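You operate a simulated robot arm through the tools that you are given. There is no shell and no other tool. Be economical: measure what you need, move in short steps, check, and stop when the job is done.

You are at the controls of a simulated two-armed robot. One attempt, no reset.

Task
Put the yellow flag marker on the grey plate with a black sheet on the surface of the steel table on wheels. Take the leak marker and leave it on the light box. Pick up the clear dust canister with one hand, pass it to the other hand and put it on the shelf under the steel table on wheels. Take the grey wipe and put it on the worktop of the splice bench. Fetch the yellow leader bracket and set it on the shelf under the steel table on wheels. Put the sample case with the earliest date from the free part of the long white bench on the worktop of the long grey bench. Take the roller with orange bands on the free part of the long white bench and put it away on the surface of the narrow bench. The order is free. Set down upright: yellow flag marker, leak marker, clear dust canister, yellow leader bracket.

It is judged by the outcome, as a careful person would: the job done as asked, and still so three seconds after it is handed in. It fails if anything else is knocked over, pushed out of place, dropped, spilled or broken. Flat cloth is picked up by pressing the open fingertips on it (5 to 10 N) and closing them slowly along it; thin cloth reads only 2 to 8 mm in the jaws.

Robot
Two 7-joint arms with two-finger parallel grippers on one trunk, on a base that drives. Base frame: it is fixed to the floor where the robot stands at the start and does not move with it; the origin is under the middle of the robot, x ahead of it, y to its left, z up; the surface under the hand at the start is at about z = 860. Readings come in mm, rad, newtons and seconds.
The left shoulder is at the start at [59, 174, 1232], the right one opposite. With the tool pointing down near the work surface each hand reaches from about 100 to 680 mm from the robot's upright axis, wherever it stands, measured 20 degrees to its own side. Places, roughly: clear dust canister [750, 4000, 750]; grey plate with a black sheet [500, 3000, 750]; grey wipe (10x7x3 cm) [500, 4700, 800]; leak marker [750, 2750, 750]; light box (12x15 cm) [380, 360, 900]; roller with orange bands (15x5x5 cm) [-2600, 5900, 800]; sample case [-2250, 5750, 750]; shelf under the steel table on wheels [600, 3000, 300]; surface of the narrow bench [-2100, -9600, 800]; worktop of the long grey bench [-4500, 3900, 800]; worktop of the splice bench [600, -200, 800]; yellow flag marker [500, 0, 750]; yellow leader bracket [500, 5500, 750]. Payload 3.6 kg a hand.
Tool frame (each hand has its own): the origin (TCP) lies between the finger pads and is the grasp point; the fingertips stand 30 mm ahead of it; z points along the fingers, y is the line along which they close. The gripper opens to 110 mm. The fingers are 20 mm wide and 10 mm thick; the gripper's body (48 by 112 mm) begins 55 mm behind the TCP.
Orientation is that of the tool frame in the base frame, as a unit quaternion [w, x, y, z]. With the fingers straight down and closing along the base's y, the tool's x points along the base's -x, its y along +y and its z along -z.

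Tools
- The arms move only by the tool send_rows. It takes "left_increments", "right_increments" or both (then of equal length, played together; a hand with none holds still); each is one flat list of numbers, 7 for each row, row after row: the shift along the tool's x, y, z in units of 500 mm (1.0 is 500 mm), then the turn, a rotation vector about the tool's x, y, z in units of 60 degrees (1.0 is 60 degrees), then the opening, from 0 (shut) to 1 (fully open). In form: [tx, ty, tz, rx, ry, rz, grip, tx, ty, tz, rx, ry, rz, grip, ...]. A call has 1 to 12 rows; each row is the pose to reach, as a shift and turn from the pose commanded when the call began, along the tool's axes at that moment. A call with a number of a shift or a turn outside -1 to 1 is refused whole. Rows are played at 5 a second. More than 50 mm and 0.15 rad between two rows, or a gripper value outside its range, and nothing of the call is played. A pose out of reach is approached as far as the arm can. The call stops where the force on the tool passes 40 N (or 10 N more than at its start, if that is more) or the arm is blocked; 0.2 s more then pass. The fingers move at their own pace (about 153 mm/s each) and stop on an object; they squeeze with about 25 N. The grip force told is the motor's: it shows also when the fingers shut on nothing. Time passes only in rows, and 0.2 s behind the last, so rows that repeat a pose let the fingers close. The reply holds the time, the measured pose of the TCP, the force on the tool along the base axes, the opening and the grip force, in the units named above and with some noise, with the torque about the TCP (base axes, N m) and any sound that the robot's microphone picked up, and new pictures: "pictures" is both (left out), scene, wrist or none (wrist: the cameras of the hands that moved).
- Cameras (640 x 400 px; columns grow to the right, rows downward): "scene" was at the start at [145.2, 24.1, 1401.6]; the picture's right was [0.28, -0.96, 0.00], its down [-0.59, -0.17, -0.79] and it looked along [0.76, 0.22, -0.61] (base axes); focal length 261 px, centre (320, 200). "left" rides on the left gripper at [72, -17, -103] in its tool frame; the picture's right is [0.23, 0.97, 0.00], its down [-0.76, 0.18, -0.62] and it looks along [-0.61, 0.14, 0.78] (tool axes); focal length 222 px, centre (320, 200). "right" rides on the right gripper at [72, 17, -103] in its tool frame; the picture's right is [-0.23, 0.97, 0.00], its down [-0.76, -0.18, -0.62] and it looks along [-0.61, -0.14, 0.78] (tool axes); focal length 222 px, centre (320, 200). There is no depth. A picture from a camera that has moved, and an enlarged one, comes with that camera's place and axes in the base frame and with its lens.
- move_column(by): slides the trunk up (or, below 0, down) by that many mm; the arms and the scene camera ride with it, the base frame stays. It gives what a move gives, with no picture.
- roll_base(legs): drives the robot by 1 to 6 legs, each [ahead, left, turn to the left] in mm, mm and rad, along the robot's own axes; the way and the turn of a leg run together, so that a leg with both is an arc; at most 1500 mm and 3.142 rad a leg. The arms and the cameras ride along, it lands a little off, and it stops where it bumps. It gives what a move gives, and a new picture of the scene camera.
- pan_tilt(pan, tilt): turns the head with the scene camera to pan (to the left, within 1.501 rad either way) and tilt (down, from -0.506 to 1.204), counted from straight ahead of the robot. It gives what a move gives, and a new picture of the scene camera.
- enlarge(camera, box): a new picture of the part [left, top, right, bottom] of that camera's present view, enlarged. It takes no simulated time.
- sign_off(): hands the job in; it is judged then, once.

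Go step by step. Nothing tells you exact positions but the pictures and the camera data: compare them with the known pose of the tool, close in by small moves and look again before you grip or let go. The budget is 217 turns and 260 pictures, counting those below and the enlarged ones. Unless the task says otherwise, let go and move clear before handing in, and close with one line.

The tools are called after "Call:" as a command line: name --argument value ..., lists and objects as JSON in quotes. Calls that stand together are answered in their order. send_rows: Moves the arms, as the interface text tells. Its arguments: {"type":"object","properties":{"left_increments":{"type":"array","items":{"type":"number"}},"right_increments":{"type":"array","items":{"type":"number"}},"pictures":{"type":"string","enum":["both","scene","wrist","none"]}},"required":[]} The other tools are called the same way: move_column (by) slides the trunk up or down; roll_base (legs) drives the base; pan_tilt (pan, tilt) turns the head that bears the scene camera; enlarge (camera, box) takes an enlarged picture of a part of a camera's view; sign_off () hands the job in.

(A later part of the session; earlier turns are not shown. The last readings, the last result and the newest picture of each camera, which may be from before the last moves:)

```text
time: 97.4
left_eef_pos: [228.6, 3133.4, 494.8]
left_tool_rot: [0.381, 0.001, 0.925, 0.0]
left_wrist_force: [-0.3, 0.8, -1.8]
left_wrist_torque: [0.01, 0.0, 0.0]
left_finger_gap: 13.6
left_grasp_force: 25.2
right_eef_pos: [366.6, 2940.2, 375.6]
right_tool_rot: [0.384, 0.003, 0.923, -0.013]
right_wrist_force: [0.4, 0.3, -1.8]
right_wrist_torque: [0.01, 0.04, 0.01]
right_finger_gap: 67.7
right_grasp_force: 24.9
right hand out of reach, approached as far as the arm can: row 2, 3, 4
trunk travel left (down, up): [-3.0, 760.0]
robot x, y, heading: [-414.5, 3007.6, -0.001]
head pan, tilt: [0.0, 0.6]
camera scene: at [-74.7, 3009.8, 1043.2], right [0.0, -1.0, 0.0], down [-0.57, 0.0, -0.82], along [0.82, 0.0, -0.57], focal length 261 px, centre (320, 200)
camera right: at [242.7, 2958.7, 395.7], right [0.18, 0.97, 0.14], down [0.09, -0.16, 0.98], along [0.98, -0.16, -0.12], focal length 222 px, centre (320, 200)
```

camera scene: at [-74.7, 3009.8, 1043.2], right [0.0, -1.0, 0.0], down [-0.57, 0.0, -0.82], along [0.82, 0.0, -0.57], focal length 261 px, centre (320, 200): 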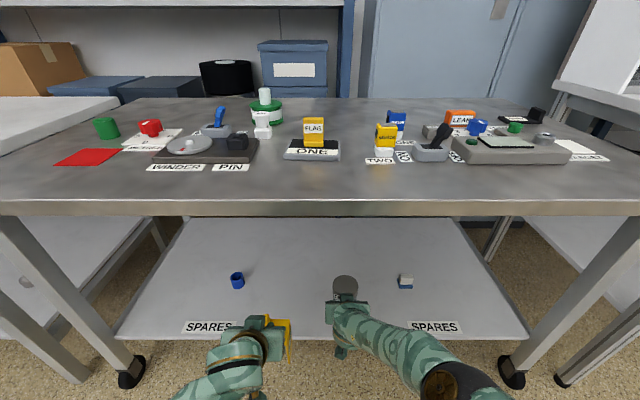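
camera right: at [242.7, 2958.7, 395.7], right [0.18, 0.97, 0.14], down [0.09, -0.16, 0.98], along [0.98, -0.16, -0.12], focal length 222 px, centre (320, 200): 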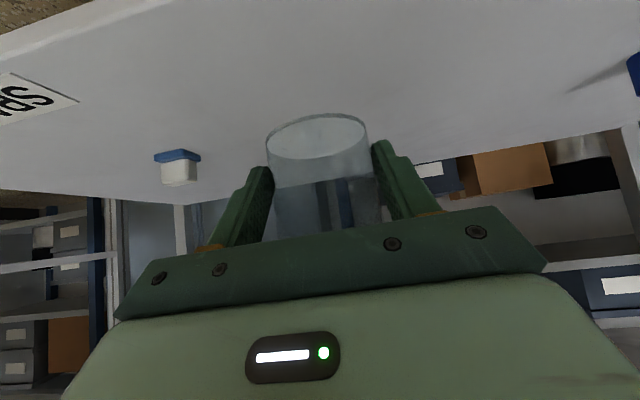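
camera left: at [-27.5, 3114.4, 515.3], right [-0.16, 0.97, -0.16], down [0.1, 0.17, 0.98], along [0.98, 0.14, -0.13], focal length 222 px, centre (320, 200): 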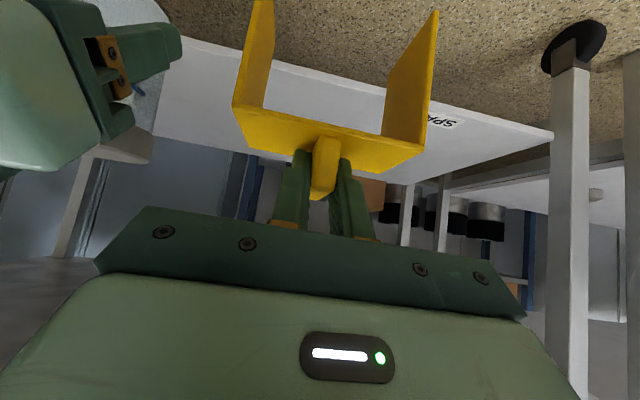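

Right arm is at its limit; rolling ahead 110 mm will make room.

Call:
roll_base --legs '[[110, 0, 0]]'

Call:
send_rows --right_increments '[0.055, 0, 0.01, 0, 0, 0, 0.3, 0.11, 0, 0.03, 0, 0, 0, 0.3, 0.16, 0, 0.055, 0, 0, 0, 0.3]'

```text
time: 98.6
left_eef_pos: [342.1, 3133.1, 495.4]
left_tool_rot: [0.383, 0.001, 0.924, -0.001]
left_wrist_force: [0.2, -0.1, 0.3]
left_wrist_torque: [0.02, 0.02, 0.03]
left_finger_gap: 13.2
left_grasp_force: 25.1
right_eef_pos: [480.8, 2939.4, 374.8]
right_tool_rot: [0.384, 0.004, 0.923, -0.013]
right_wrist_force: [1.3, 0.1, -1.1]
right_wrist_torque: [-0.02, 0.0, 0.0]
right_finger_gap: 67.7
right_grasp_force: 25.4
trunk travel left (down, up): [-3.0, 760.0]
robot x, y, heading: [-296.7, 3010.5, 0.002]
head pan, tilt: [0.0, 0.6]
camera scene: at [40.0, 3009.7, 1042.9], right [0.0, -1.0, 0.0], down [-0.57, 0.0, -0.82], along [0.82, 0.0, -0.57], focal length 261 px, centre (320, 200)
```

scene: 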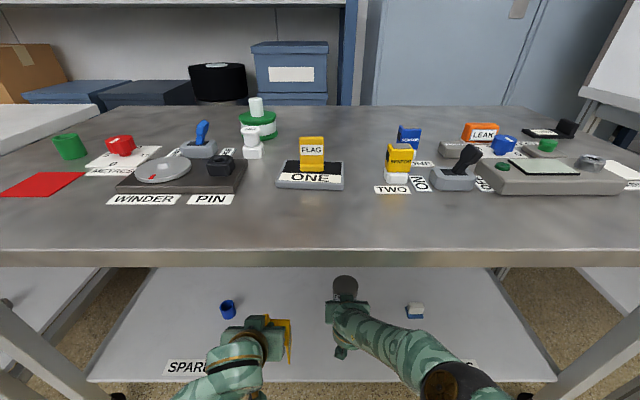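

```text
time: 99.4
left_eef_pos: [342.2, 3133.0, 494.5]
left_tool_rot: [0.382, 0.002, 0.924, -0.001]
left_wrist_force: [-0.6, 0.4, -1.7]
left_wrist_torque: [0.02, 0.02, -0.02]
left_finger_gap: 13.6
left_grasp_force: 24.3
right_eef_pos: [440.8, 2932.8, 330.8]
right_tool_rot: [0.386, 0.004, 0.923, -0.012]
right_wrist_force: [0.4, 0.0, -1.3]
right_wrist_torque: [0.0, 0.02, -0.01]
right_finger_gap: 67.7
right_grasp_force: 24.8
right hand out of reach, approached as far as the arm can: row 2, 3
trunk travel left (down, up): [-3.0, 760.0]
robot x, y, heading: [-300.6, 3010.7, 0.002]
head pan, tilt: [0.0, 0.6]
camera scene: at [39.3, 3009.8, 1043.2], right [0.0, -1.0, 0.0], down [-0.57, 0.0, -0.82], along [0.82, 0.0, -0.57], focal length 261 px, centre (320, 200)
camera right: at [317.3, 2951.6, 350.1], right [0.18, 0.97, 0.14], down [0.09, -0.16, 0.98], along [0.98, -0.16, -0.12], focal length 222 px, centre (320, 200)
```

scene: 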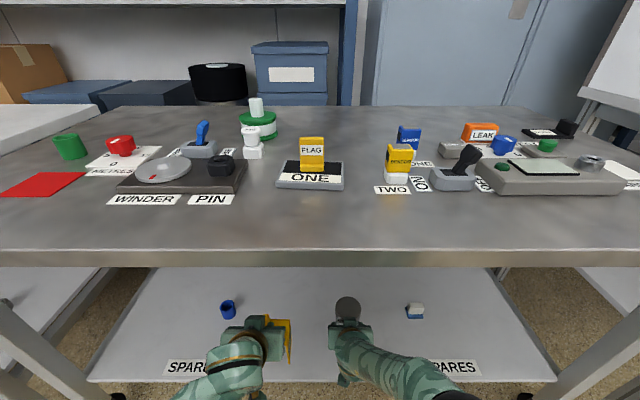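
right: 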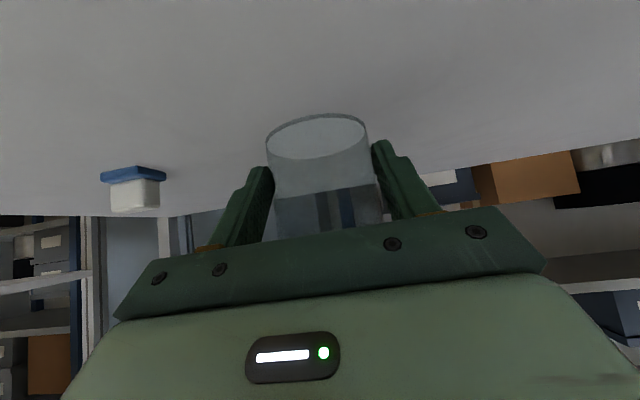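

The arm is at full stretch; moving the base 90 mm nearer and pulling the hand back gives the depth needed.

Call:
roll_base --legs '[[90, 0, 0]]'

Call:
send_rows --right_increments '[0.07, 0, -0.055, 0, -0.01, 0, 0.3, 0.14, 0, -0.1, 0, -0.01, 0, 0.3, 0.2, 0, -0.12, 0, -0.01, 0, 0.3, 0.25, 0, -0.12, 0, -0.01, 0, 0.3]'

```text
time: 100.5
left_eef_pos: [431.5, 3133.7, 493.2]
left_tool_rot: [0.382, 0.002, 0.924, 0.001]
left_wrist_force: [0.0, 1.0, -0.9]
left_wrist_torque: [0.01, 0.0, 0.03]
left_finger_gap: 13.2
left_grasp_force: 25.0
right_eef_pos: [529.8, 2932.1, 329.5]
right_tool_rot: [0.384, 0.005, 0.923, -0.013]
right_wrist_force: [-0.1, -0.1, -0.8]
right_wrist_torque: [0.0, 0.0, 0.01]
right_finger_gap: 67.7
right_grasp_force: 25.1
trunk travel left (down, up): [-3.0, 760.0]
robot x, y, heading: [-211.6, 3014.0, 0.001]
head pan, tilt: [0.0, 0.6]
camera scene: at [128.4, 3009.7, 1042.9], right [0.0, -1.0, 0.0], down [-0.57, 0.0, -0.82], along [0.82, 0.0, -0.57], focal length 261 px, centre (320, 200)
```

scene: 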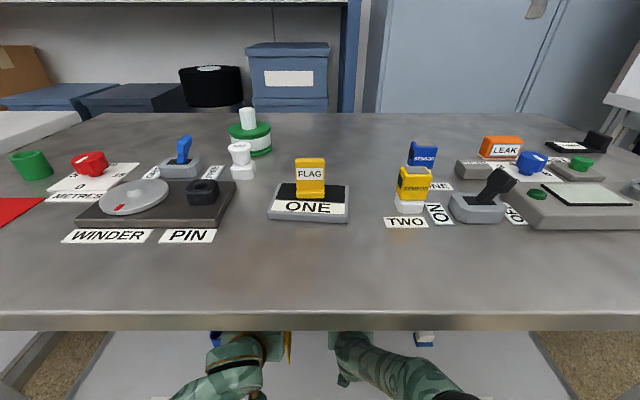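

```text
time: 101.4
left_eef_pos: [429.1, 3133.8, 496.4]
left_tool_rot: [0.383, 0.002, 0.924, 0.001]
left_wrist_force: [-0.3, -0.1, 0.7]
left_wrist_torque: [0.02, 0.01, -0.05]
left_finger_gap: 13.5
left_grasp_force: 25.2
right_eef_pos: [459.4, 2952.6, 286.8]
right_tool_rot: [0.404, 0.005, 0.915, -0.012]
right_wrist_force: [-6.8, 1.5, 33.4]
right_wrist_torque: [0.93, 0.0, 0.04]
right_finger_gap: 67.7
right_grasp_force: 25.0
right hand out of reach, approached as far as the arm can: row 1, 2, 3, 4
trunk travel left (down, up): [-3.0, 760.0]
robot x, y, heading: [-207.5, 3015.8, 0.002]
head pan, tilt: [0.0, 0.6]
stopped in row 4 (right hand): the force on the tool passed its limit at 79 N (the readings are from after the stop); the commanded pose is now the measured one
camera scene: at [124.6, 3010.1, 1044.6], right [0.0, -1.0, 0.0], down [-0.56, 0.0, -0.83], along [0.83, 0.0, -0.56], focal length 261 px, centre (320, 200)
camera right: at [334.9, 2972.5, 301.5], right [0.17, 0.97, 0.15], down [0.05, -0.16, 0.99], along [0.98, -0.17, -0.08], focal length 222 px, centre (320, 200)
```

scene: 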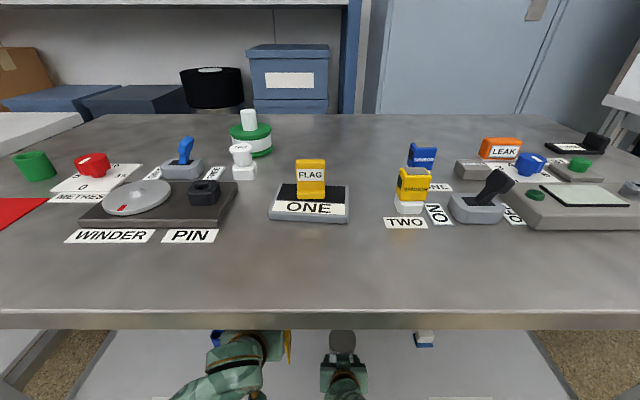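
right: 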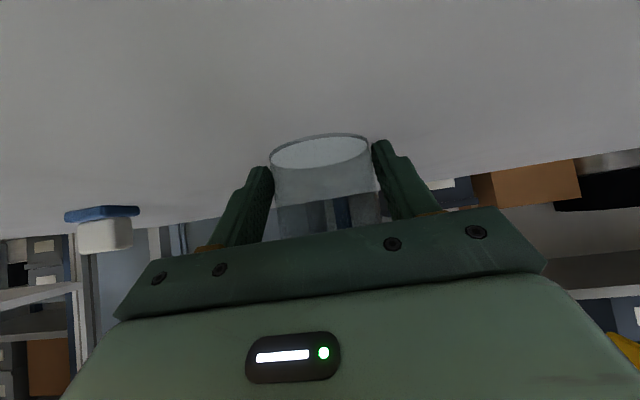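

The canister has touched the shelf (force up, z ≈ 287) and been pushed slightly up in the grip. I'll ease the pressure, then open gently and look.

Call:
send_rows --right_increments '[-0.002, 0, -0.002, 0, 0, 0, 0.3, -0.002, 0, -0.002, 0, 0, 0, 0.66, -0.002, 0, -0.002, 0, 0, 0, 0.72, -0.002, 0, -0.002, 0, 0, 0, 0.85, -0.002, 0, -0.002, 0, 0, 0, 0.95]'

```text
time: 102.1
left_eef_pos: [429.0, 3131.6, 496.6]
left_tool_rot: [0.384, 0.002, 0.923, 0.0]
left_wrist_force: [0.3, 1.2, -1.5]
left_wrist_torque: [-0.03, 0.04, -0.01]
left_finger_gap: 13.7
left_grasp_force: 24.8
right_eef_pos: [458.8, 2949.4, 286.8]
right_tool_rot: [0.404, 0.008, 0.915, -0.015]
right_wrist_force: [-25.3, -7.6, 36.9]
right_wrist_torque: [1.22, 0.11, 0.95]
right_finger_gap: 74.3
right_grasp_force: 0.0
trunk travel left (down, up): [-3.0, 760.0]
robot x, y, heading: [-211.5, 3009.8, 0.002]
head pan, tilt: [0.0, 0.6]
stopped in row 3 (right hand): the force on the tool passed its limit at 52 N (the readings are from after the stop); the commanded pose is now the measured one
camera scene: at [123.7, 3009.2, 1044.5], right [0.0, -1.0, 0.0], down [-0.56, 0.0, -0.83], along [0.83, 0.0, -0.56], focal length 261 px, centre (320, 200)
camera right: at [335.0, 2970.2, 301.4], right [0.18, 0.97, 0.15], down [0.05, -0.16, 0.99], along [0.98, -0.17, -0.07], focal length 222 px, centre (320, 200)
```

scene: 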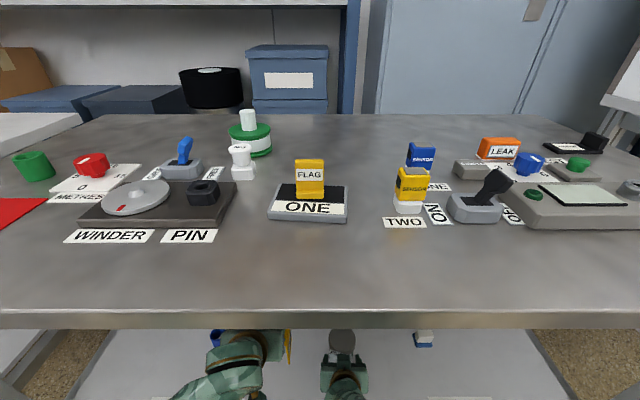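
right: 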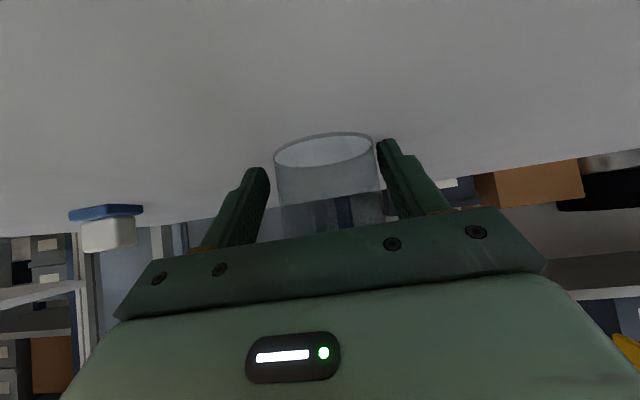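

The palm seems to be touching the canister and the fingertips the shelf. I'll back off slightly up-and-back while opening wide.

Call:
send_rows --right_increments '[0.0, 0, -0.008, 0, 0, 0, 0.75, 0.0, 0, -0.016, 0, 0, 0, 0.85, 0.0, 0, -0.016, 0, 0, 0, 1, 0, 0, -0.016, 0, 0, 0, 1]' --pictures "wrist"

```text
time: 102.5
left_eef_pos: [429.8, 3130.5, 497.4]
left_tool_rot: [0.383, 0.003, 0.924, 0.001]
left_wrist_force: [-0.3, 0.0, -0.3]
left_wrist_torque: [0.01, -0.03, 0.03]
left_finger_gap: 13.5
left_grasp_force: 24.4
right_eef_pos: [459.3, 2945.9, 287.9]
right_tool_rot: [0.406, 0.011, 0.914, -0.017]
right_wrist_force: [-30.5, -14.1, 38.6]
right_wrist_torque: [1.26, 0.23, 1.03]
right_finger_gap: 85.4
right_grasp_force: 0.0
right hand out of reach, approached as far as the arm can: row 1, 2
trunk travel left (down, up): [-3.0, 760.0]
robot x, y, heading: [-213.6, 3007.4, -0.003]
head pan, tilt: [0.0, 0.6]
stopped in row 2 (right hand): the force on the tool passed its limit at 68 N (the readings are from after the stop); the commanded pose is now the measured one
camera right: at [334.9, 2966.8, 301.3], right [0.19, 0.97, 0.15], down [0.04, -0.16, 0.99], along [0.98, -0.18, -0.07], focal length 222 px, centre (320, 200)
```

right: 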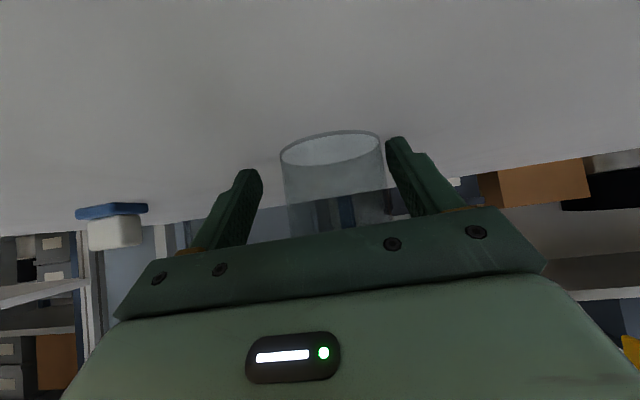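

Torque analysis says the left fingertip is pressing on the shelf (shelf ≈ z 255). I'll lift the hand straight up in small steps.

Call:
send_rows --right_increments '[-0.008, 0, -0.008, 0, 0, 0, 0.85, -0.016, 0, -0.016, 0, 0, 0, 0.9, -0.025, 0, -0.025, 0, 0, 0, 0.95]' --pictures "wrist"

```text
time: 103.3
left_eef_pos: [431.8, 3133.1, 494.9]
left_tool_rot: [0.382, 0.002, 0.924, 0.001]
left_wrist_force: [0.2, -0.1, -1.0]
left_wrist_torque: [-0.02, 0.02, -0.02]
left_finger_gap: 13.5
left_grasp_force: 25.1
right_eef_pos: [465.3, 2953.1, 287.1]
right_tool_rot: [0.403, 0.009, 0.915, -0.017]
right_wrist_force: [0.6, -0.3, -0.7]
right_wrist_torque: [0.0, -0.07, 0.03]
right_finger_gap: 104.4
right_grasp_force: 0.0
right hand out of reach, approached as far as the arm can: row 1, 2, 3
trunk travel left (down, up): [-3.0, 760.0]
robot x, y, heading: [-209.6, 3005.0, 0.006]
head pan, tilt: [0.0, 0.6]
camera right: at [341.3, 2973.4, 303.4], right [0.18, 0.97, 0.14], down [0.05, -0.16, 0.99], along [0.98, -0.17, -0.08], focal length 222 px, centre (320, 200)
```

right: 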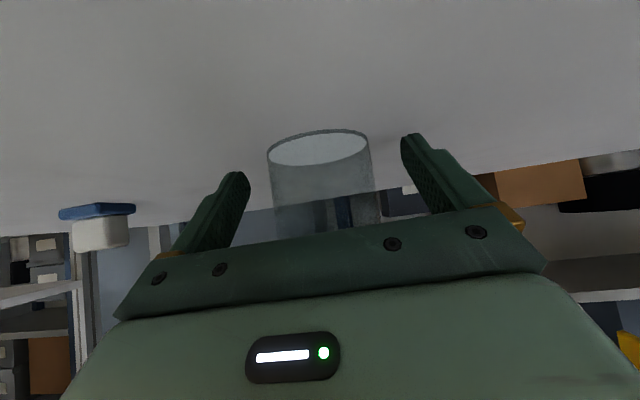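

Free now, and the canister stands between the open fingers. Withdrawing back and up along the finger axis.

Call:
send_rows --right_increments '[0.005, 0, -0.03, 0, 0, 0, 1, 0.01, 0, -0.06, 0, 0, 0, 1, 0.02, 0, -0.1, 0, 0, 0, 1, 0.028, 0, -0.15, 0, 0, 0, 1, 0.03, 0, -0.2, 0, 0, 0, 1]' --pictures "wrist"

```text
time: 104.5
left_eef_pos: [430.2, 3134.0, 494.8]
left_tool_rot: [0.383, 0.001, 0.924, 0.001]
left_wrist_force: [0.1, 0.2, -0.9]
left_wrist_torque: [0.01, 0.05, -0.03]
left_finger_gap: 13.6
left_grasp_force: 25.0
right_eef_pos: [453.6, 2963.0, 287.8]
right_tool_rot: [0.405, 0.011, 0.914, -0.018]
right_wrist_force: [16.5, -3.7, 16.2]
right_wrist_torque: [0.85, -0.75, -1.03]
right_finger_gap: 108.2
right_grasp_force: 0.2
right hand out of reach, approached as far as the arm can: row 1, 2, 3, 4, 5
trunk travel left (down, up): [-3.0, 760.0]
robot x, y, heading: [-206.5, 3010.3, 0.003]
head pan, tilt: [0.0, 0.6]
camera right: at [329.4, 2984.1, 301.5], right [0.19, 0.97, 0.15], down [0.04, -0.16, 0.99], along [0.98, -0.18, -0.07], focal length 222 px, centre (320, 200)
```

right: 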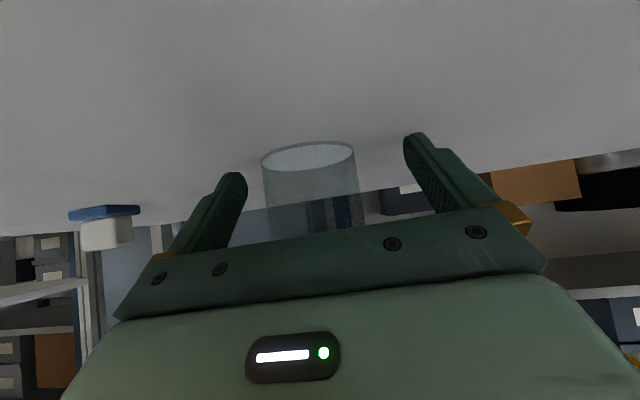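

The arm solver is stuck at a limit here, so I'll use the trunk to lift both hands slightly instead.

Call:
move_column --by 20

Call:
send_rows --right_increments '[0, 0, 0, 0, 0, 0, 1]' --pictures "wrist"

```text
time: 105.2
left_eef_pos: [430.0, 3134.5, 513.9]
left_tool_rot: [0.381, 0.002, 0.924, 0.001]
left_wrist_force: [-0.3, 0.8, -0.3]
left_wrist_torque: [0.01, 0.04, -0.01]
left_finger_gap: 13.5
left_grasp_force: 24.9
right_eef_pos: [450.1, 2966.7, 307.9]
right_tool_rot: [0.401, 0.009, 0.916, -0.016]
right_wrist_force: [0.1, -0.8, 0.1]
right_wrist_torque: [0.0, 0.01, 0.0]
right_finger_gap: 110.1
right_grasp_force: 0.1
trunk travel left (down, up): [-23.0, 740.0]
robot x, y, heading: [-210.2, 3011.8, 0.001]
head pan, tilt: [0.0, 0.6]
```

```text
time: 105.6
left_eef_pos: [430.4, 3133.3, 515.1]
left_tool_rot: [0.382, 0.002, 0.924, 0.0]
left_wrist_force: [-0.1, 0.2, -0.5]
left_wrist_torque: [0.02, 0.0, -0.01]
left_finger_gap: 13.7
left_grasp_force: 25.3
right_eef_pos: [451.3, 2965.8, 309.3]
right_tool_rot: [0.403, 0.009, 0.915, -0.017]
right_wrist_force: [-1.1, 0.3, -0.2]
right_wrist_torque: [0.0, 0.02, 0.01]
right_finger_gap: 110.1
right_grasp_force: 0.0
trunk travel left (down, up): [-23.0, 740.0]
robot x, y, heading: [-210.7, 3009.3, -0.005]
head pan, tilt: [0.0, 0.6]
camera right: at [326.9, 2987.0, 325.2], right [0.18, 0.97, 0.14], down [0.05, -0.16, 0.99], along [0.98, -0.17, -0.08], focal length 222 px, centre (320, 200)
```

right: 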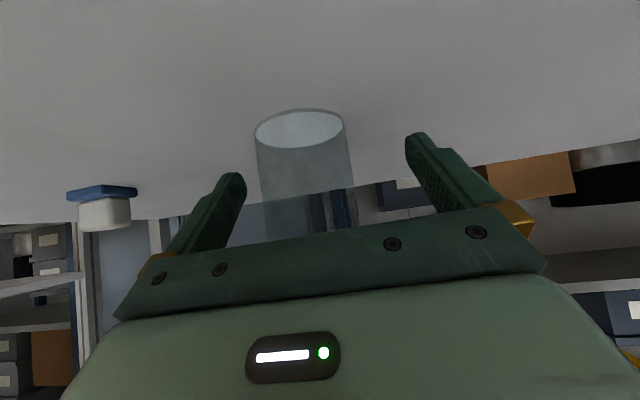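

Canister stands at about [481, 2953]. Backing the base 110 mm (slightly right) to clear the fingers from it.

Call:
roll_base --legs '[[-110, -8, 0]]'

Call:
send_rows --right_increments '[-0.05, -0.02, -0.05, 0, 0, 0, 1, -0.1, -0.04, -0.1, 0, 0, 0, 1, -0.15, -0.06, -0.15, 0, 0, 0, 1]' --pictures "both"

```text
time: 106.8
left_eef_pos: [320.8, 3125.5, 514.1]
left_tool_rot: [0.383, 0.001, 0.924, 0.001]
left_wrist_force: [0.1, -0.5, -1.6]
left_wrist_torque: [0.02, 0.02, -0.02]
left_finger_gap: 13.5
left_grasp_force: 24.5
right_eef_pos: [341.6, 2959.7, 310.0]
right_tool_rot: [0.402, 0.009, 0.915, -0.017]
right_wrist_force: [-0.5, 0.5, -0.1]
right_wrist_torque: [0.0, 0.02, 0.0]
right_finger_gap: 110.0
right_grasp_force: 0.1
trunk travel left (down, up): [-23.0, 740.0]
robot x, y, heading: [-318.9, 2999.5, -0.002]
head pan, tilt: [0.0, 0.6]
camera scene: at [5.3, 3001.2, 1065.0], right [0.0, -1.0, 0.0], down [-0.57, 0.0, -0.82], along [0.82, 0.0, -0.57], focal length 261 px, centre (320, 200)
```

scene: 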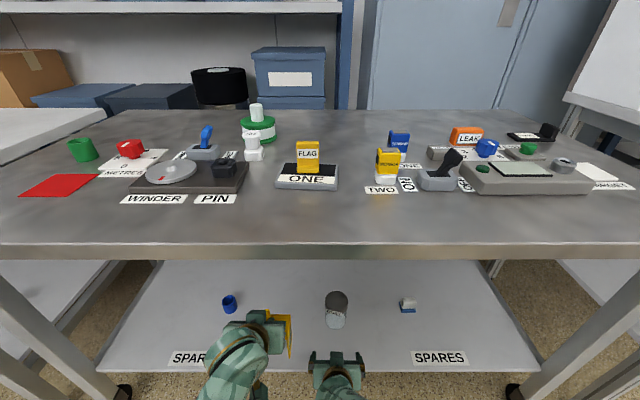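

```text
time: 107.6
left_eef_pos: [321.3, 3123.8, 514.9]
left_tool_rot: [0.381, 0.002, 0.924, 0.001]
left_wrist_force: [0.1, -0.7, 0.0]
left_wrist_torque: [0.0, -0.03, 0.02]
left_finger_gap: 13.4
left_grasp_force: 24.5
right_eef_pos: [342.3, 2958.0, 309.3]
right_tool_rot: [0.402, 0.01, 0.915, -0.017]
right_wrist_force: [-0.6, 1.2, -0.1]
right_wrist_torque: [-0.02, -0.02, 0.0]
right_finger_gap: 109.9
right_grasp_force: 0.0
right hand out of reach, approached as far as the arm can: row 1, 2, 3
trunk travel left (down, up): [-23.0, 740.0]
robot x, y, heading: [-318.8, 3004.2, -0.005]
head pan, tilt: [0.0, 0.6]
camera scene: at [5.4, 3001.2, 1064.9], right [0.0, -1.0, 0.0], down [-0.57, 0.0, -0.82], along [0.82, 0.0, -0.57], focal length 261 px, centre (320, 200)
camera right: at [217.9, 2978.9, 325.4], right [0.18, 0.97, 0.14], down [0.05, -0.16, 0.99], along [0.98, -0.17, -0.08], focal length 222 px, centre (320, 200)
```

scene: 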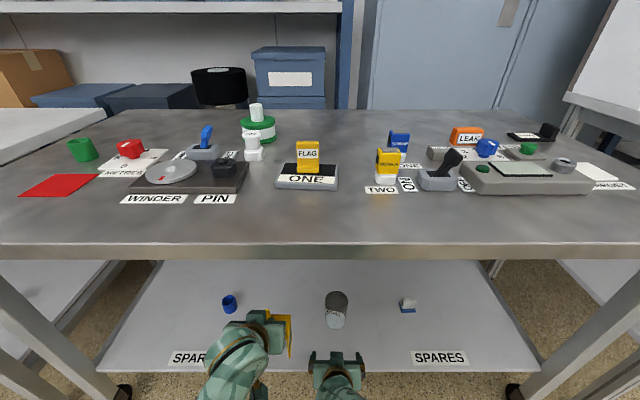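
right: 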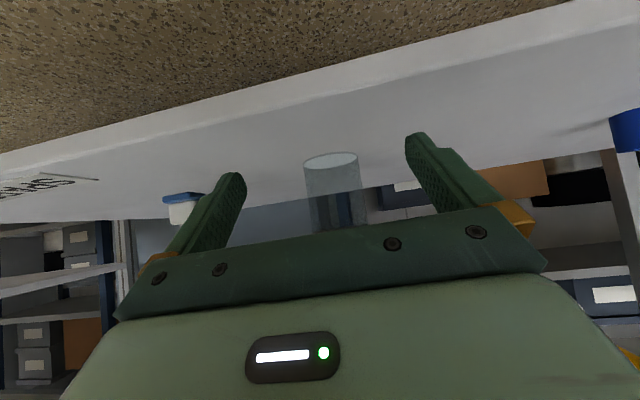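

The canister stands upright on the shelf. Now the left hand: bringing the bracket forward and down over the shelf.

Call:
send_rows --left_increments '[-0.02, 0, 0.07, 0, 0, 0, 0, 0.005, 0, 0.14, 0, 0, 0, 0, 0.04, 0, 0.21, 0, 0, 0, 0, 0.071, 0, 0.28, 0, 0, 0, 0]'

```text
time: 108.6
left_eef_pos: [393.6, 3124.8, 389.0]
left_tool_rot: [0.382, 0.003, 0.924, 0.0]
left_wrist_force: [0.9, 0.2, -0.6]
left_wrist_torque: [0.02, 0.01, 0.02]
left_finger_gap: 13.8
left_grasp_force: 24.9
right_eef_pos: [342.6, 2957.5, 307.8]
right_tool_rot: [0.403, 0.009, 0.915, -0.017]
right_wrist_force: [-0.2, 0.1, 0.0]
right_wrist_torque: [0.01, 0.01, -0.01]
right_finger_gap: 110.1
right_grasp_force: 0.1
trunk travel left (down, up): [-23.0, 740.0]
robot x, y, heading: [-319.5, 3000.4, 0.0]
head pan, tilt: [0.0, 0.6]
camera scene: at [5.5, 3001.2, 1064.9], right [0.0, -1.0, 0.0], down [-0.57, 0.0, -0.82], along [0.82, 0.0, -0.57], focal length 261 px, centre (320, 200)
camera left: at [268.5, 3107.2, 411.1], right [-0.16, 0.97, -0.16], down [0.1, 0.17, 0.98], along [0.98, 0.14, -0.12], focal length 222 px, centre (320, 200)
```

scene: 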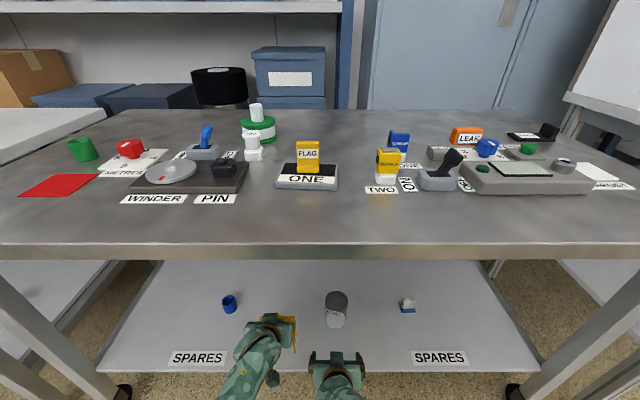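
left: 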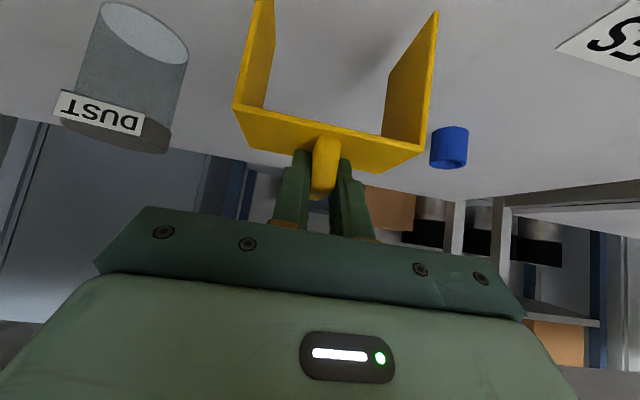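

Canister clearly upright with its lid on top. Lowering the bracket in small steps.

Call:
send_rows --left_increments '[0.006, 0, 0.006, 0, 0, 0, 0, 0.011, 0, 0.011, 0, 0, 0, 0, 0.014, 0, 0.014, 0, 0, 0, 0, 0.014, 0, 0.014, 0, 0, 0, 0]' --pictures "none"

```text
time: 109.6
left_eef_pos: [395.0, 3123.8, 380.6]
left_tool_rot: [0.382, 0.002, 0.924, 0.001]
left_wrist_force: [0.1, 0.1, -0.5]
left_wrist_torque: [0.03, 0.04, -0.02]
left_finger_gap: 13.7
left_grasp_force: 25.3
right_eef_pos: [342.1, 2959.0, 310.1]
right_tool_rot: [0.402, 0.009, 0.915, -0.017]
right_wrist_force: [-0.7, -0.4, -0.3]
right_wrist_torque: [0.01, 0.02, 0.0]
right_finger_gap: 109.7
right_grasp_force: 0.1
trunk travel left (down, up): [-23.0, 740.0]
robot x, y, heading: [-322.1, 3002.3, 0.001]
head pan, tilt: [0.0, 0.6]
```

Call:
send_rows --left_increments '[0.003, 0, 0.003, 0, 0, 0, 0, 0.006, 0, 0.006, 0, 0, 0, 0, 0.009, 0, 0.009, 0, 0, 0, 0]' --pictures "none"

```text
time: 110.4
left_eef_pos: [395.5, 3124.9, 375.4]
left_tool_rot: [0.383, 0.002, 0.924, 0.001]
left_wrist_force: [-0.5, 0.1, 4.2]
left_wrist_torque: [-0.16, -0.08, -0.06]
left_finger_gap: 13.5
left_grasp_force: 24.9
right_eef_pos: [343.7, 2958.0, 309.2]
right_tool_rot: [0.403, 0.009, 0.915, -0.017]
right_wrist_force: [-0.7, 0.2, 0.6]
right_wrist_torque: [0.0, 0.04, -0.02]
right_finger_gap: 110.2
right_grasp_force: 0.1
trunk travel left (down, up): [-23.0, 740.0]
robot x, y, heading: [-315.3, 3002.8, -0.002]
head pan, tilt: [0.0, 0.6]
```

Contact begins at z ≈ 375 as expected. One more mm, then open.

Call:
send_rows --left_increments '[0.001, 0, 0.001, 0, 0, 0, 0, 0.001, 0, 0.001, 0, 0, 0, 0.2, 0.001, 0, 0.001, 0, 0, 0, 0.4, 0, 0, -0.01, 0, 0, 0, 0.4, 0, 0, -0.06, 0, 0, 0, 0.4, 0, 0, -0.12, 0, 0, 0, 0.4]'

```text
time: 111.8
left_eef_pos: [353.4, 3126.6, 416.8]
left_tool_rot: [0.381, 0.002, 0.924, 0.001]
left_wrist_force: [0.4, 0.2, 0.2]
left_wrist_torque: [0.04, 0.0, -0.01]
left_finger_gap: 43.9
left_grasp_force: 0.0
right_eef_pos: [341.2, 2958.1, 310.6]
right_tool_rot: [0.402, 0.008, 0.915, -0.016]
right_wrist_force: [-0.7, -0.7, 0.9]
right_wrist_torque: [0.01, -0.02, 0.0]
right_finger_gap: 110.0
right_grasp_force: 0.0
trunk travel left (down, up): [-23.0, 740.0]
robot x, y, heading: [-321.3, 3003.2, 0.002]
head pan, tilt: [0.0, 0.6]
camera scene: at [5.3, 3001.1, 1065.0], right [0.0, -1.0, 0.0], down [-0.57, 0.0, -0.82], along [0.82, 0.0, -0.57], focal length 261 px, centre (320, 200)
camera left: at [227.7, 3109.5, 438.8], right [-0.16, 0.97, -0.16], down [0.1, 0.17, 0.98], along [0.98, 0.14, -0.13], focal length 222 px, centre (320, 200)
```

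scene: 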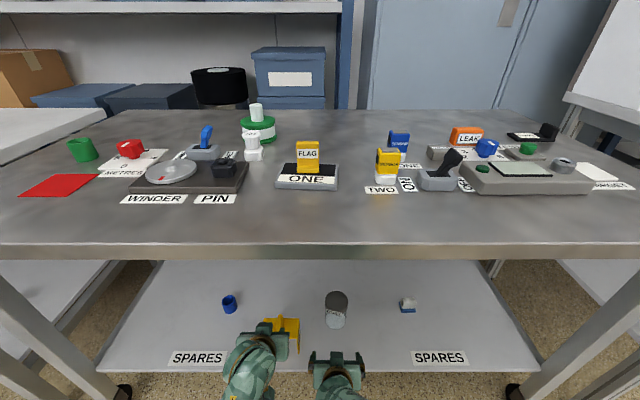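
left: 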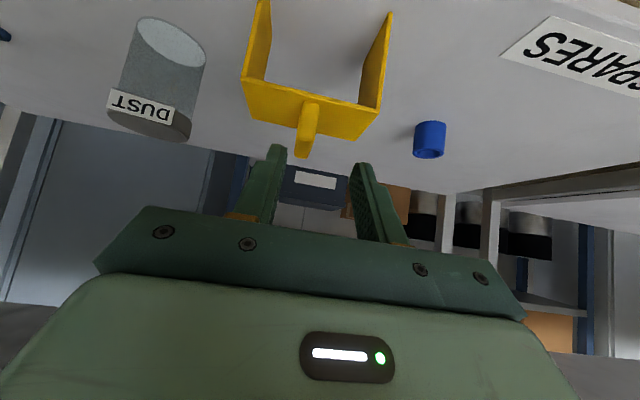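

The bracket stands on the shelf. Backing off and raising the trunk; then the leak marker.

Call:
roll_base --legs '[[-330, 0, 0]]'

Call:
enlarge --camera "scene" --box '[120, 200, 520, 400]'

Call:
move_column --by 325

```text
time: 113.9
left_eef_pos: [42.7, 3127.9, 416.6]
left_tool_rot: [0.382, 0.002, 0.924, 0.0]
left_wrist_force: [-0.6, -0.5, 0.4]
left_wrist_torque: [-0.02, 0.01, -0.01]
left_finger_gap: 44.0
left_grasp_force: 0.1
right_eef_pos: [32.1, 2957.8, 310.2]
right_tool_rot: [0.403, 0.009, 0.915, -0.017]
right_wrist_force: [0.1, 0.5, 0.0]
right_wrist_torque: [-0.02, -0.01, 0.0]
right_finger_gap: 110.0
right_grasp_force: 0.1
trunk travel left (down, up): [-23.0, 740.0]
robot x, y, heading: [-630.9, 3003.1, 0.006]
head pan, tilt: [0.0, 0.6]
camera scene: at [-305.7, 3001.2, 1065.0], right [0.0, -1.0, 0.0], down [-0.57, 0.0, -0.82], along [0.82, 0.0, -0.57], focal length 261 px, centre (320, 200)
```

scene: 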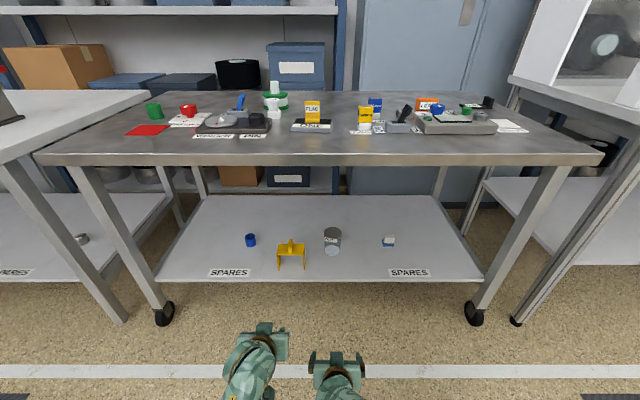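

```text
1.60 times, centred on (320, 300) of scene
camera zoom: at [-305.7, 3001.2, 1065.0], right [0.0, -1.0, 0.0], down [-0.57, 0.0, -0.82], along [0.82, 0.0, -0.57], focal length 417 px, centre (320, 40)
```

zoom: 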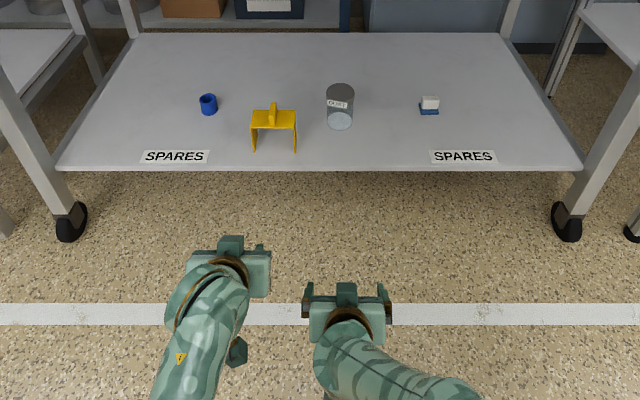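

```text
time: 117.1
left_eef_pos: [43.1, 3127.6, 751.8]
left_tool_rot: [0.389, 0.001, 0.921, 0.001]
left_wrist_force: [0.4, -0.4, 0.5]
left_wrist_torque: [0.0, 0.0, 0.0]
left_finger_gap: 44.0
left_grasp_force: 0.1
right_eef_pos: [89.5, 2958.6, 867.7]
right_tool_rot: [0.574, 0.012, 0.818, -0.015]
right_wrist_force: [-0.4, 0.0, 1.0]
right_wrist_torque: [0.01, -0.04, 0.02]
right_finger_gap: 110.2
right_grasp_force: 0.1
trunk travel left (down, up): [-348.0, 415.0]
robot x, y, heading: [-628.8, 3001.0, 0.002]
head pan, tilt: [0.0, 0.6]
```

Both the canister and the bracket stand on the shelf. Restoring both hands to vertical and raising them.

Call:
send_rows --left_increments '[-0.061, 0.018, -0.065, 0, 0.085, 0, 0.4, -0.121, 0.036, -0.13, 0, 0.17, 0, 0.4, -0.182, 0.053, -0.195, 0, 0.254, 0, 0.4, -0.243, 0.071, -0.26, 0, 0.339, 0, 0.4, -0.303, 0.089, -0.326, 0, 0.424, 0, 0.4, -0.364, 0.107, -0.391, 0, 0.509, 0, 0.4, -0.425, 0.124, -0.456, 0, 0.593, 0, 0.4, -0.485, 0.142, -0.521, 0, 0.678, 0, 0.4, -0.546, 0.16, -0.586, 0, 0.763, 0, 0.4]' --right_increments '[-0.038, -0.01, -0.026, 0, 0.111, 0, 1, -0.076, -0.02, -0.051, 0, 0.222, 0, 1, -0.114, -0.03, -0.077, 0, 0.333, 0, 1, -0.152, -0.04, -0.102, 0, 0.444, 0, 1, -0.19, -0.05, -0.128, 0, 0.555, 0, 1, -0.228, -0.06, -0.153, 0, 0.666, 0, 1, -0.266, -0.07, -0.179, 0, 0.777, 0, 1, -0.304, -0.08, -0.204, 0, 0.888, 0, 1, -0.342, -0.1, -0.23, 0, 1.0, 0, 1]' --pictures "none"

Call:
send_rows --right_increments '[0, 0, 0, 0, 0.085, 0, 1, 0, 0, 0, 0, 0.17, 0, 1]' --pictures "none"

```text
time: 119.1
left_eef_pos: [18.8, 3217.3, 1151.0]
left_tool_rot: [0.0, 0.002, 1.0, -0.001]
left_wrist_force: [0.2, 0.0, 0.7]
left_wrist_torque: [-0.01, 0.01, 0.04]
left_finger_gap: 44.2
left_grasp_force: 0.1
left hand out of reach, approached as far as the arm can: row 1, 2, 3, 4, 5, 6, 7, 8, 9
right_eef_pos: [40.4, 2916.3, 1063.8]
right_tool_rot: [0.106, 0.017, 0.994, -0.006]
right_wrist_force: [0.0, 0.3, 0.4]
right_wrist_torque: [0.0, -0.01, 0.0]
right_finger_gap: 110.3
right_grasp_force: 0.1
right hand out of reach, approached as far as the arm can: row 9
trunk travel left (down, up): [-348.0, 415.0]
robot x, y, heading: [-628.3, 3001.4, 0.004]
head pan, tilt: [0.0, 0.6]
```

```text
time: 119.7
left_eef_pos: [20.1, 3217.4, 1150.2]
left_tool_rot: [-0.002, 0.001, 1.0, 0.0]
left_wrist_force: [0.8, -0.8, -0.5]
left_wrist_torque: [0.02, -0.03, 0.04]
left_finger_gap: 44.0
left_grasp_force: 0.0
right_eef_pos: [16.7, 2906.9, 1061.6]
right_tool_rot: [0.051, 0.022, 0.998, -0.005]
right_wrist_force: [0.1, -1.1, 0.5]
right_wrist_torque: [-0.03, -0.02, -0.03]
right_finger_gap: 109.9
right_grasp_force: 0.0
right hand out of reach, approached as far as the arm can: row 1, 2
trunk travel left (down, up): [-348.0, 415.0]
robot x, y, heading: [-633.8, 3003.5, 0.002]
head pan, tilt: [0.0, 0.6]
```

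Call:
send_rows --right_increments '[0.075, -0.03, -0.03, 0, 0.03, -0.01, 1, 0.15, -0.06, -0.06, 0, 0.06, -0.02, 1, 0.225, -0.09, -0.09, 0, 0.098, -0.042, 1, 0.3, -0.12, -0.12, 0, 0.098, -0.042, 1]' --left_increments '[0.075, 0.03, 0, 0, 0, 0, 1, 0.15, 0.06, 0, 0, 0, 0, 1, 0.225, 0.09, -0.02, 0, 0, 0, 1, 0.3, 0.12, -0.02, 0, 0, 0, 1]' --pictures "none"

Call:
roll_base --legs '[[640, -250, 0]]'

Call:
pan_tilt --pan -0.2 --tilt 0.85

```text
time: 120.7
left_eef_pos: [9.0, 3285.0, 1186.8]
left_tool_rot: [-0.001, 0.002, 1.0, 0.001]
left_wrist_force: [-0.4, -0.5, 0.5]
left_wrist_torque: [0.0, 0.01, 0.0]
left_finger_gap: 109.8
left_grasp_force: 0.0
left hand out of reach, approached as far as the arm can: row 1, 2, 3, 4
right_eef_pos: [-146.6, 2856.7, 1109.3]
right_tool_rot: [0.001, -0.001, 1.0, -0.005]
right_wrist_force: [-0.1, 0.3, -0.4]
right_wrist_torque: [0.0, -0.01, 0.01]
right_finger_gap: 109.9
right_grasp_force: 0.0
trunk travel left (down, up): [-348.0, 415.0]
robot x, y, heading: [-627.9, 2996.8, 0.001]
head pan, tilt: [0.0, 0.6]
```

```text
time: 124.5
left_eef_pos: [658.7, 3037.5, 1186.1]
left_tool_rot: [-0.002, -0.003, 1.0, 0.0]
left_wrist_force: [-0.7, 0.0, 0.6]
left_wrist_torque: [-0.01, 0.04, 0.01]
left_finger_gap: 109.9
left_grasp_force: 0.1
right_eef_pos: [507.4, 2609.8, 1106.8]
right_tool_rot: [0.0, -0.004, 1.0, -0.005]
right_wrist_force: [-0.8, -0.1, 0.0]
right_wrist_torque: [0.0, 0.0, 0.01]
right_finger_gap: 110.5
right_grasp_force: 0.0
trunk travel left (down, up): [-348.0, 415.0]
robot x, y, heading: [19.2, 2748.7, 0.006]
head pan, tilt: [0.0, 0.6]
camera scene: at [170.9, 2751.2, 1406.4], right [0.01, -1.0, 0.0], down [-0.57, -0.01, -0.82], along [0.82, 0.01, -0.57], focal length 261 px, centre (320, 200)
```

scene: 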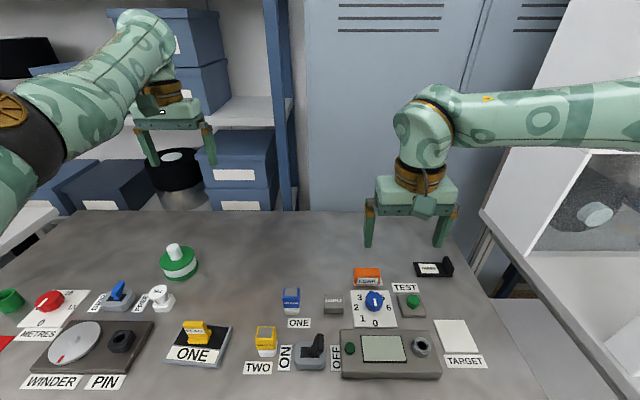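

```text
time: 125.3
left_eef_pos: [657.4, 3038.8, 1184.8]
left_tool_rot: [-0.001, -0.003, 1.0, 0.001]
left_wrist_force: [-0.9, 0.7, 0.3]
left_wrist_torque: [0.0, -0.03, 0.01]
left_finger_gap: 110.1
left_grasp_force: 0.2
right_eef_pos: [506.5, 2610.9, 1107.8]
right_tool_rot: [0.0, -0.004, 1.0, -0.006]
right_wrist_force: [-0.3, -0.1, -0.7]
right_wrist_torque: [-0.03, 0.01, -0.03]
right_finger_gap: 110.0
right_grasp_force: 0.1
trunk travel left (down, up): [-348.0, 415.0]
robot x, y, heading: [21.2, 2749.2, 0.011]
head pan, tilt: [-0.201, 0.85]
camera scene: at [158.7, 2735.8, 1385.7], right [-0.19, -0.98, 0.0], down [-0.74, 0.14, -0.66], along [0.65, -0.13, -0.75], focal length 261 px, centre (320, 200)
```

scene: 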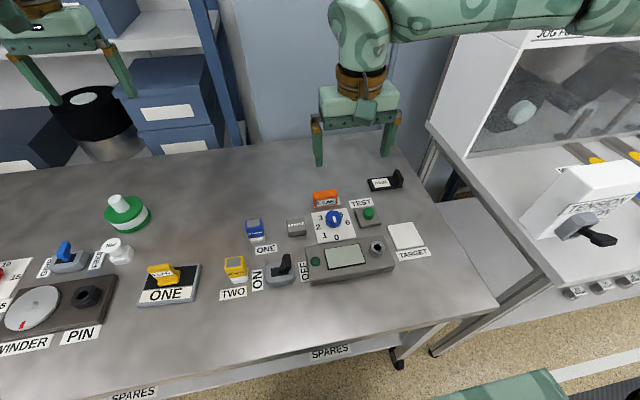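

Call:
enlarge --camera "scene" --box '[280, 170, 400, 245]'

```text
5.33 times, centred on (340, 208) of scene
camera zoom: at [158.7, 2735.8, 1385.7], right [-0.19, -0.98, 0.0], down [-0.74, 0.14, -0.66], along [0.65, -0.13, -0.75], focal length 1391 px, centre (213, 160)
```

zoom: 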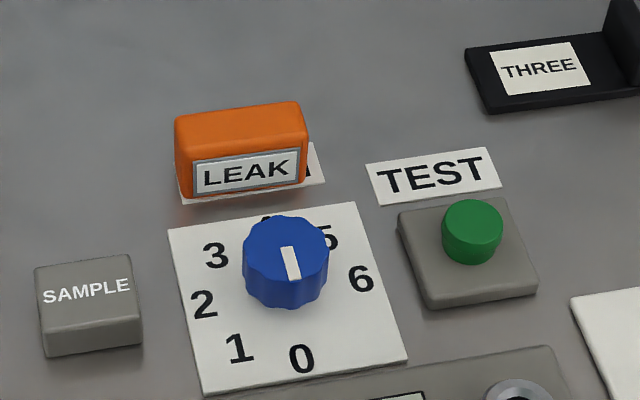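

Leak marker: orange block ~67×31×38 mm at about [648, 2622], base z ≈ 805. Moving the right hand above it.

Call:
send_rows --right_increments '[-0.05, 0.004, 0.063, 0, 0, 0, 1, -0.1, 0.008, 0.126, 0, 0, 0, 1, -0.15, 0.012, 0.19, 0, 0, 0, 1, -0.2, 0.016, 0.253, 0, 0, 0, 1, -0.25, 0.02, 0.316, 0, 0, 0, 1, -0.282, 0.022, 0.38, 0, 0, 0, 1]'

```text
time: 126.7
left_eef_pos: [659.1, 3038.3, 1185.2]
left_tool_rot: [-0.001, -0.003, 1.0, 0.001]
left_wrist_force: [0.9, 0.2, -0.2]
left_wrist_torque: [0.02, 0.03, 0.02]
left_finger_gap: 109.8
left_grasp_force: 0.0
right_eef_pos: [642.2, 2622.1, 928.8]
right_tool_rot: [0.001, -0.004, 1.0, -0.005]
right_wrist_force: [-0.1, 0.1, 0.6]
right_wrist_torque: [-0.06, 0.02, 0.01]
right_finger_gap: 109.9
right_grasp_force: 0.0
right hand out of reach, approached as far as the arm can: row 6
trunk travel left (down, up): [-348.0, 415.0]
robot x, y, heading: [18.1, 2750.5, 0.005]
head pan, tilt: [-0.201, 0.85]
camera scene: at [158.8, 2735.9, 1385.6], right [-0.19, -0.98, 0.0], down [-0.74, 0.14, -0.66], along [0.65, -0.13, -0.75], focal length 261 px, centre (320, 200)
camera right: at [569.4, 2639.3, 1030.8], right [0.22, 0.98, -0.01], down [0.76, -0.17, 0.63], along [0.61, -0.15, -0.78], focal length 222 px, centre (320, 200)
```

scene: 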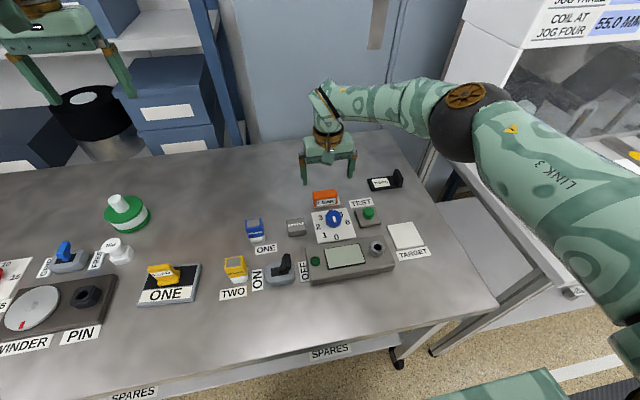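
right: 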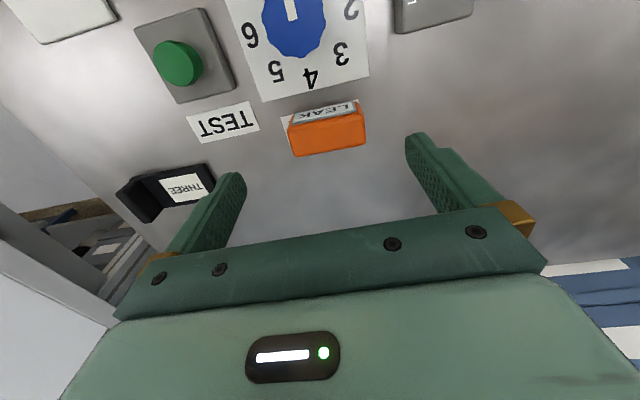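

Call:
roll_base --legs '[[45, 0, -0.005]]'

Call:
send_rows --right_increments '[0.04, 0.006, 0, 0, 0, 0.03, 0.9, 0.07, 0.006, 0, 0, 0, 0.067, 0.9, 0.078, 0.006, 0.06, 0, 0, 0.067, 0.9]'

```text
time: 127.6
left_eef_pos: [701.1, 3035.5, 1187.0]
left_tool_rot: [-0.001, -0.001, 1.0, 0.001]
left_wrist_force: [-0.4, 0.1, 0.2]
left_wrist_torque: [0.0, 0.0, -0.01]
left_finger_gap: 110.1
left_grasp_force: 0.1
right_eef_pos: [683.1, 2620.2, 929.4]
right_tool_rot: [0.001, -0.002, 1.0, -0.006]
right_wrist_force: [0.5, -0.1, 0.0]
right_wrist_torque: [0.02, 0.0, 0.02]
right_finger_gap: 109.8
right_grasp_force: 0.1
trunk travel left (down, up): [-348.0, 415.0]
robot x, y, heading: [65.1, 2750.9, 0.002]
head pan, tilt: [-0.201, 0.85]
camera scene: at [200.3, 2735.5, 1386.0], right [-0.19, -0.98, 0.0], down [-0.74, 0.15, -0.66], along [0.65, -0.13, -0.75], focal length 261 px, centre (320, 200)
```

scene: 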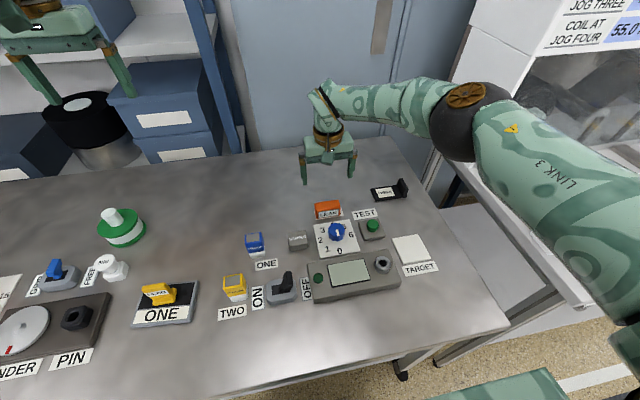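

```text
time: 128.4
left_eef_pos: [703.4, 3035.2, 1185.8]
left_tool_rot: [-0.001, 0.0, 1.0, 0.001]
left_wrist_force: [0.4, -0.4, -0.5]
left_wrist_torque: [0.02, 0.0, 0.0]
left_finger_gap: 109.9
left_grasp_force: 0.1
right_eef_pos: [646.2, 2622.7, 897.2]
right_tool_rot: [0.002, 0.034, 0.999, -0.006]
right_wrist_force: [0.3, -0.4, -0.1]
right_wrist_torque: [0.0, 0.02, -0.01]
right_finger_gap: 99.1
right_grasp_force: 0.1
trunk travel left (down, up): [-348.0, 415.0]
robot x, y, heading: [65.8, 2752.7, 0.002]
head pan, tilt: [-0.201, 0.85]
camera scene: at [202.4, 2735.3, 1385.6], right [-0.19, -0.98, 0.0], down [-0.74, 0.15, -0.66], along [0.65, -0.13, -0.75], focal length 261 px, centre (320, 200)
camera right: at [574.7, 2644.6, 999.1], right [0.29, 0.96, -0.01], down [0.75, -0.22, 0.63], along [0.6, -0.19, -0.78], focal length 222 px, centre (320, 200)
```

scene: 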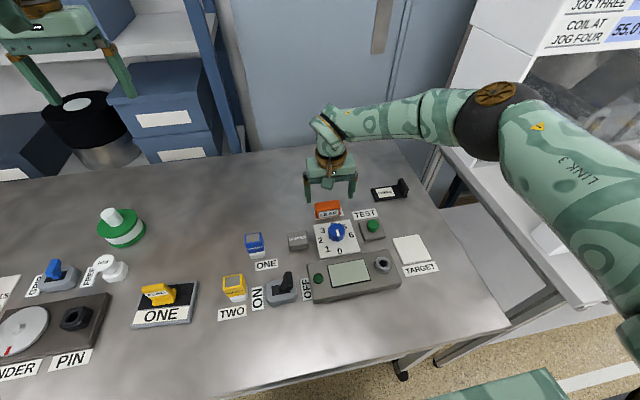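
right: 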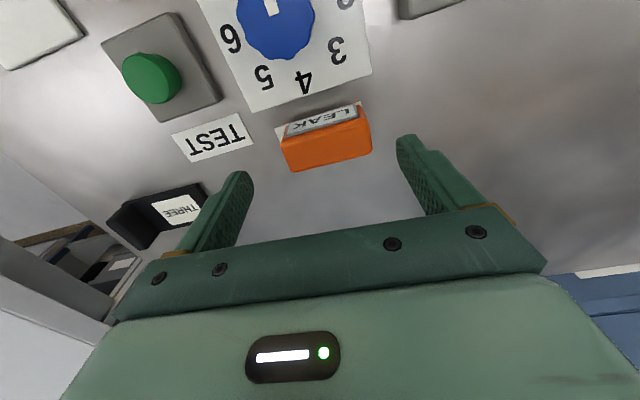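

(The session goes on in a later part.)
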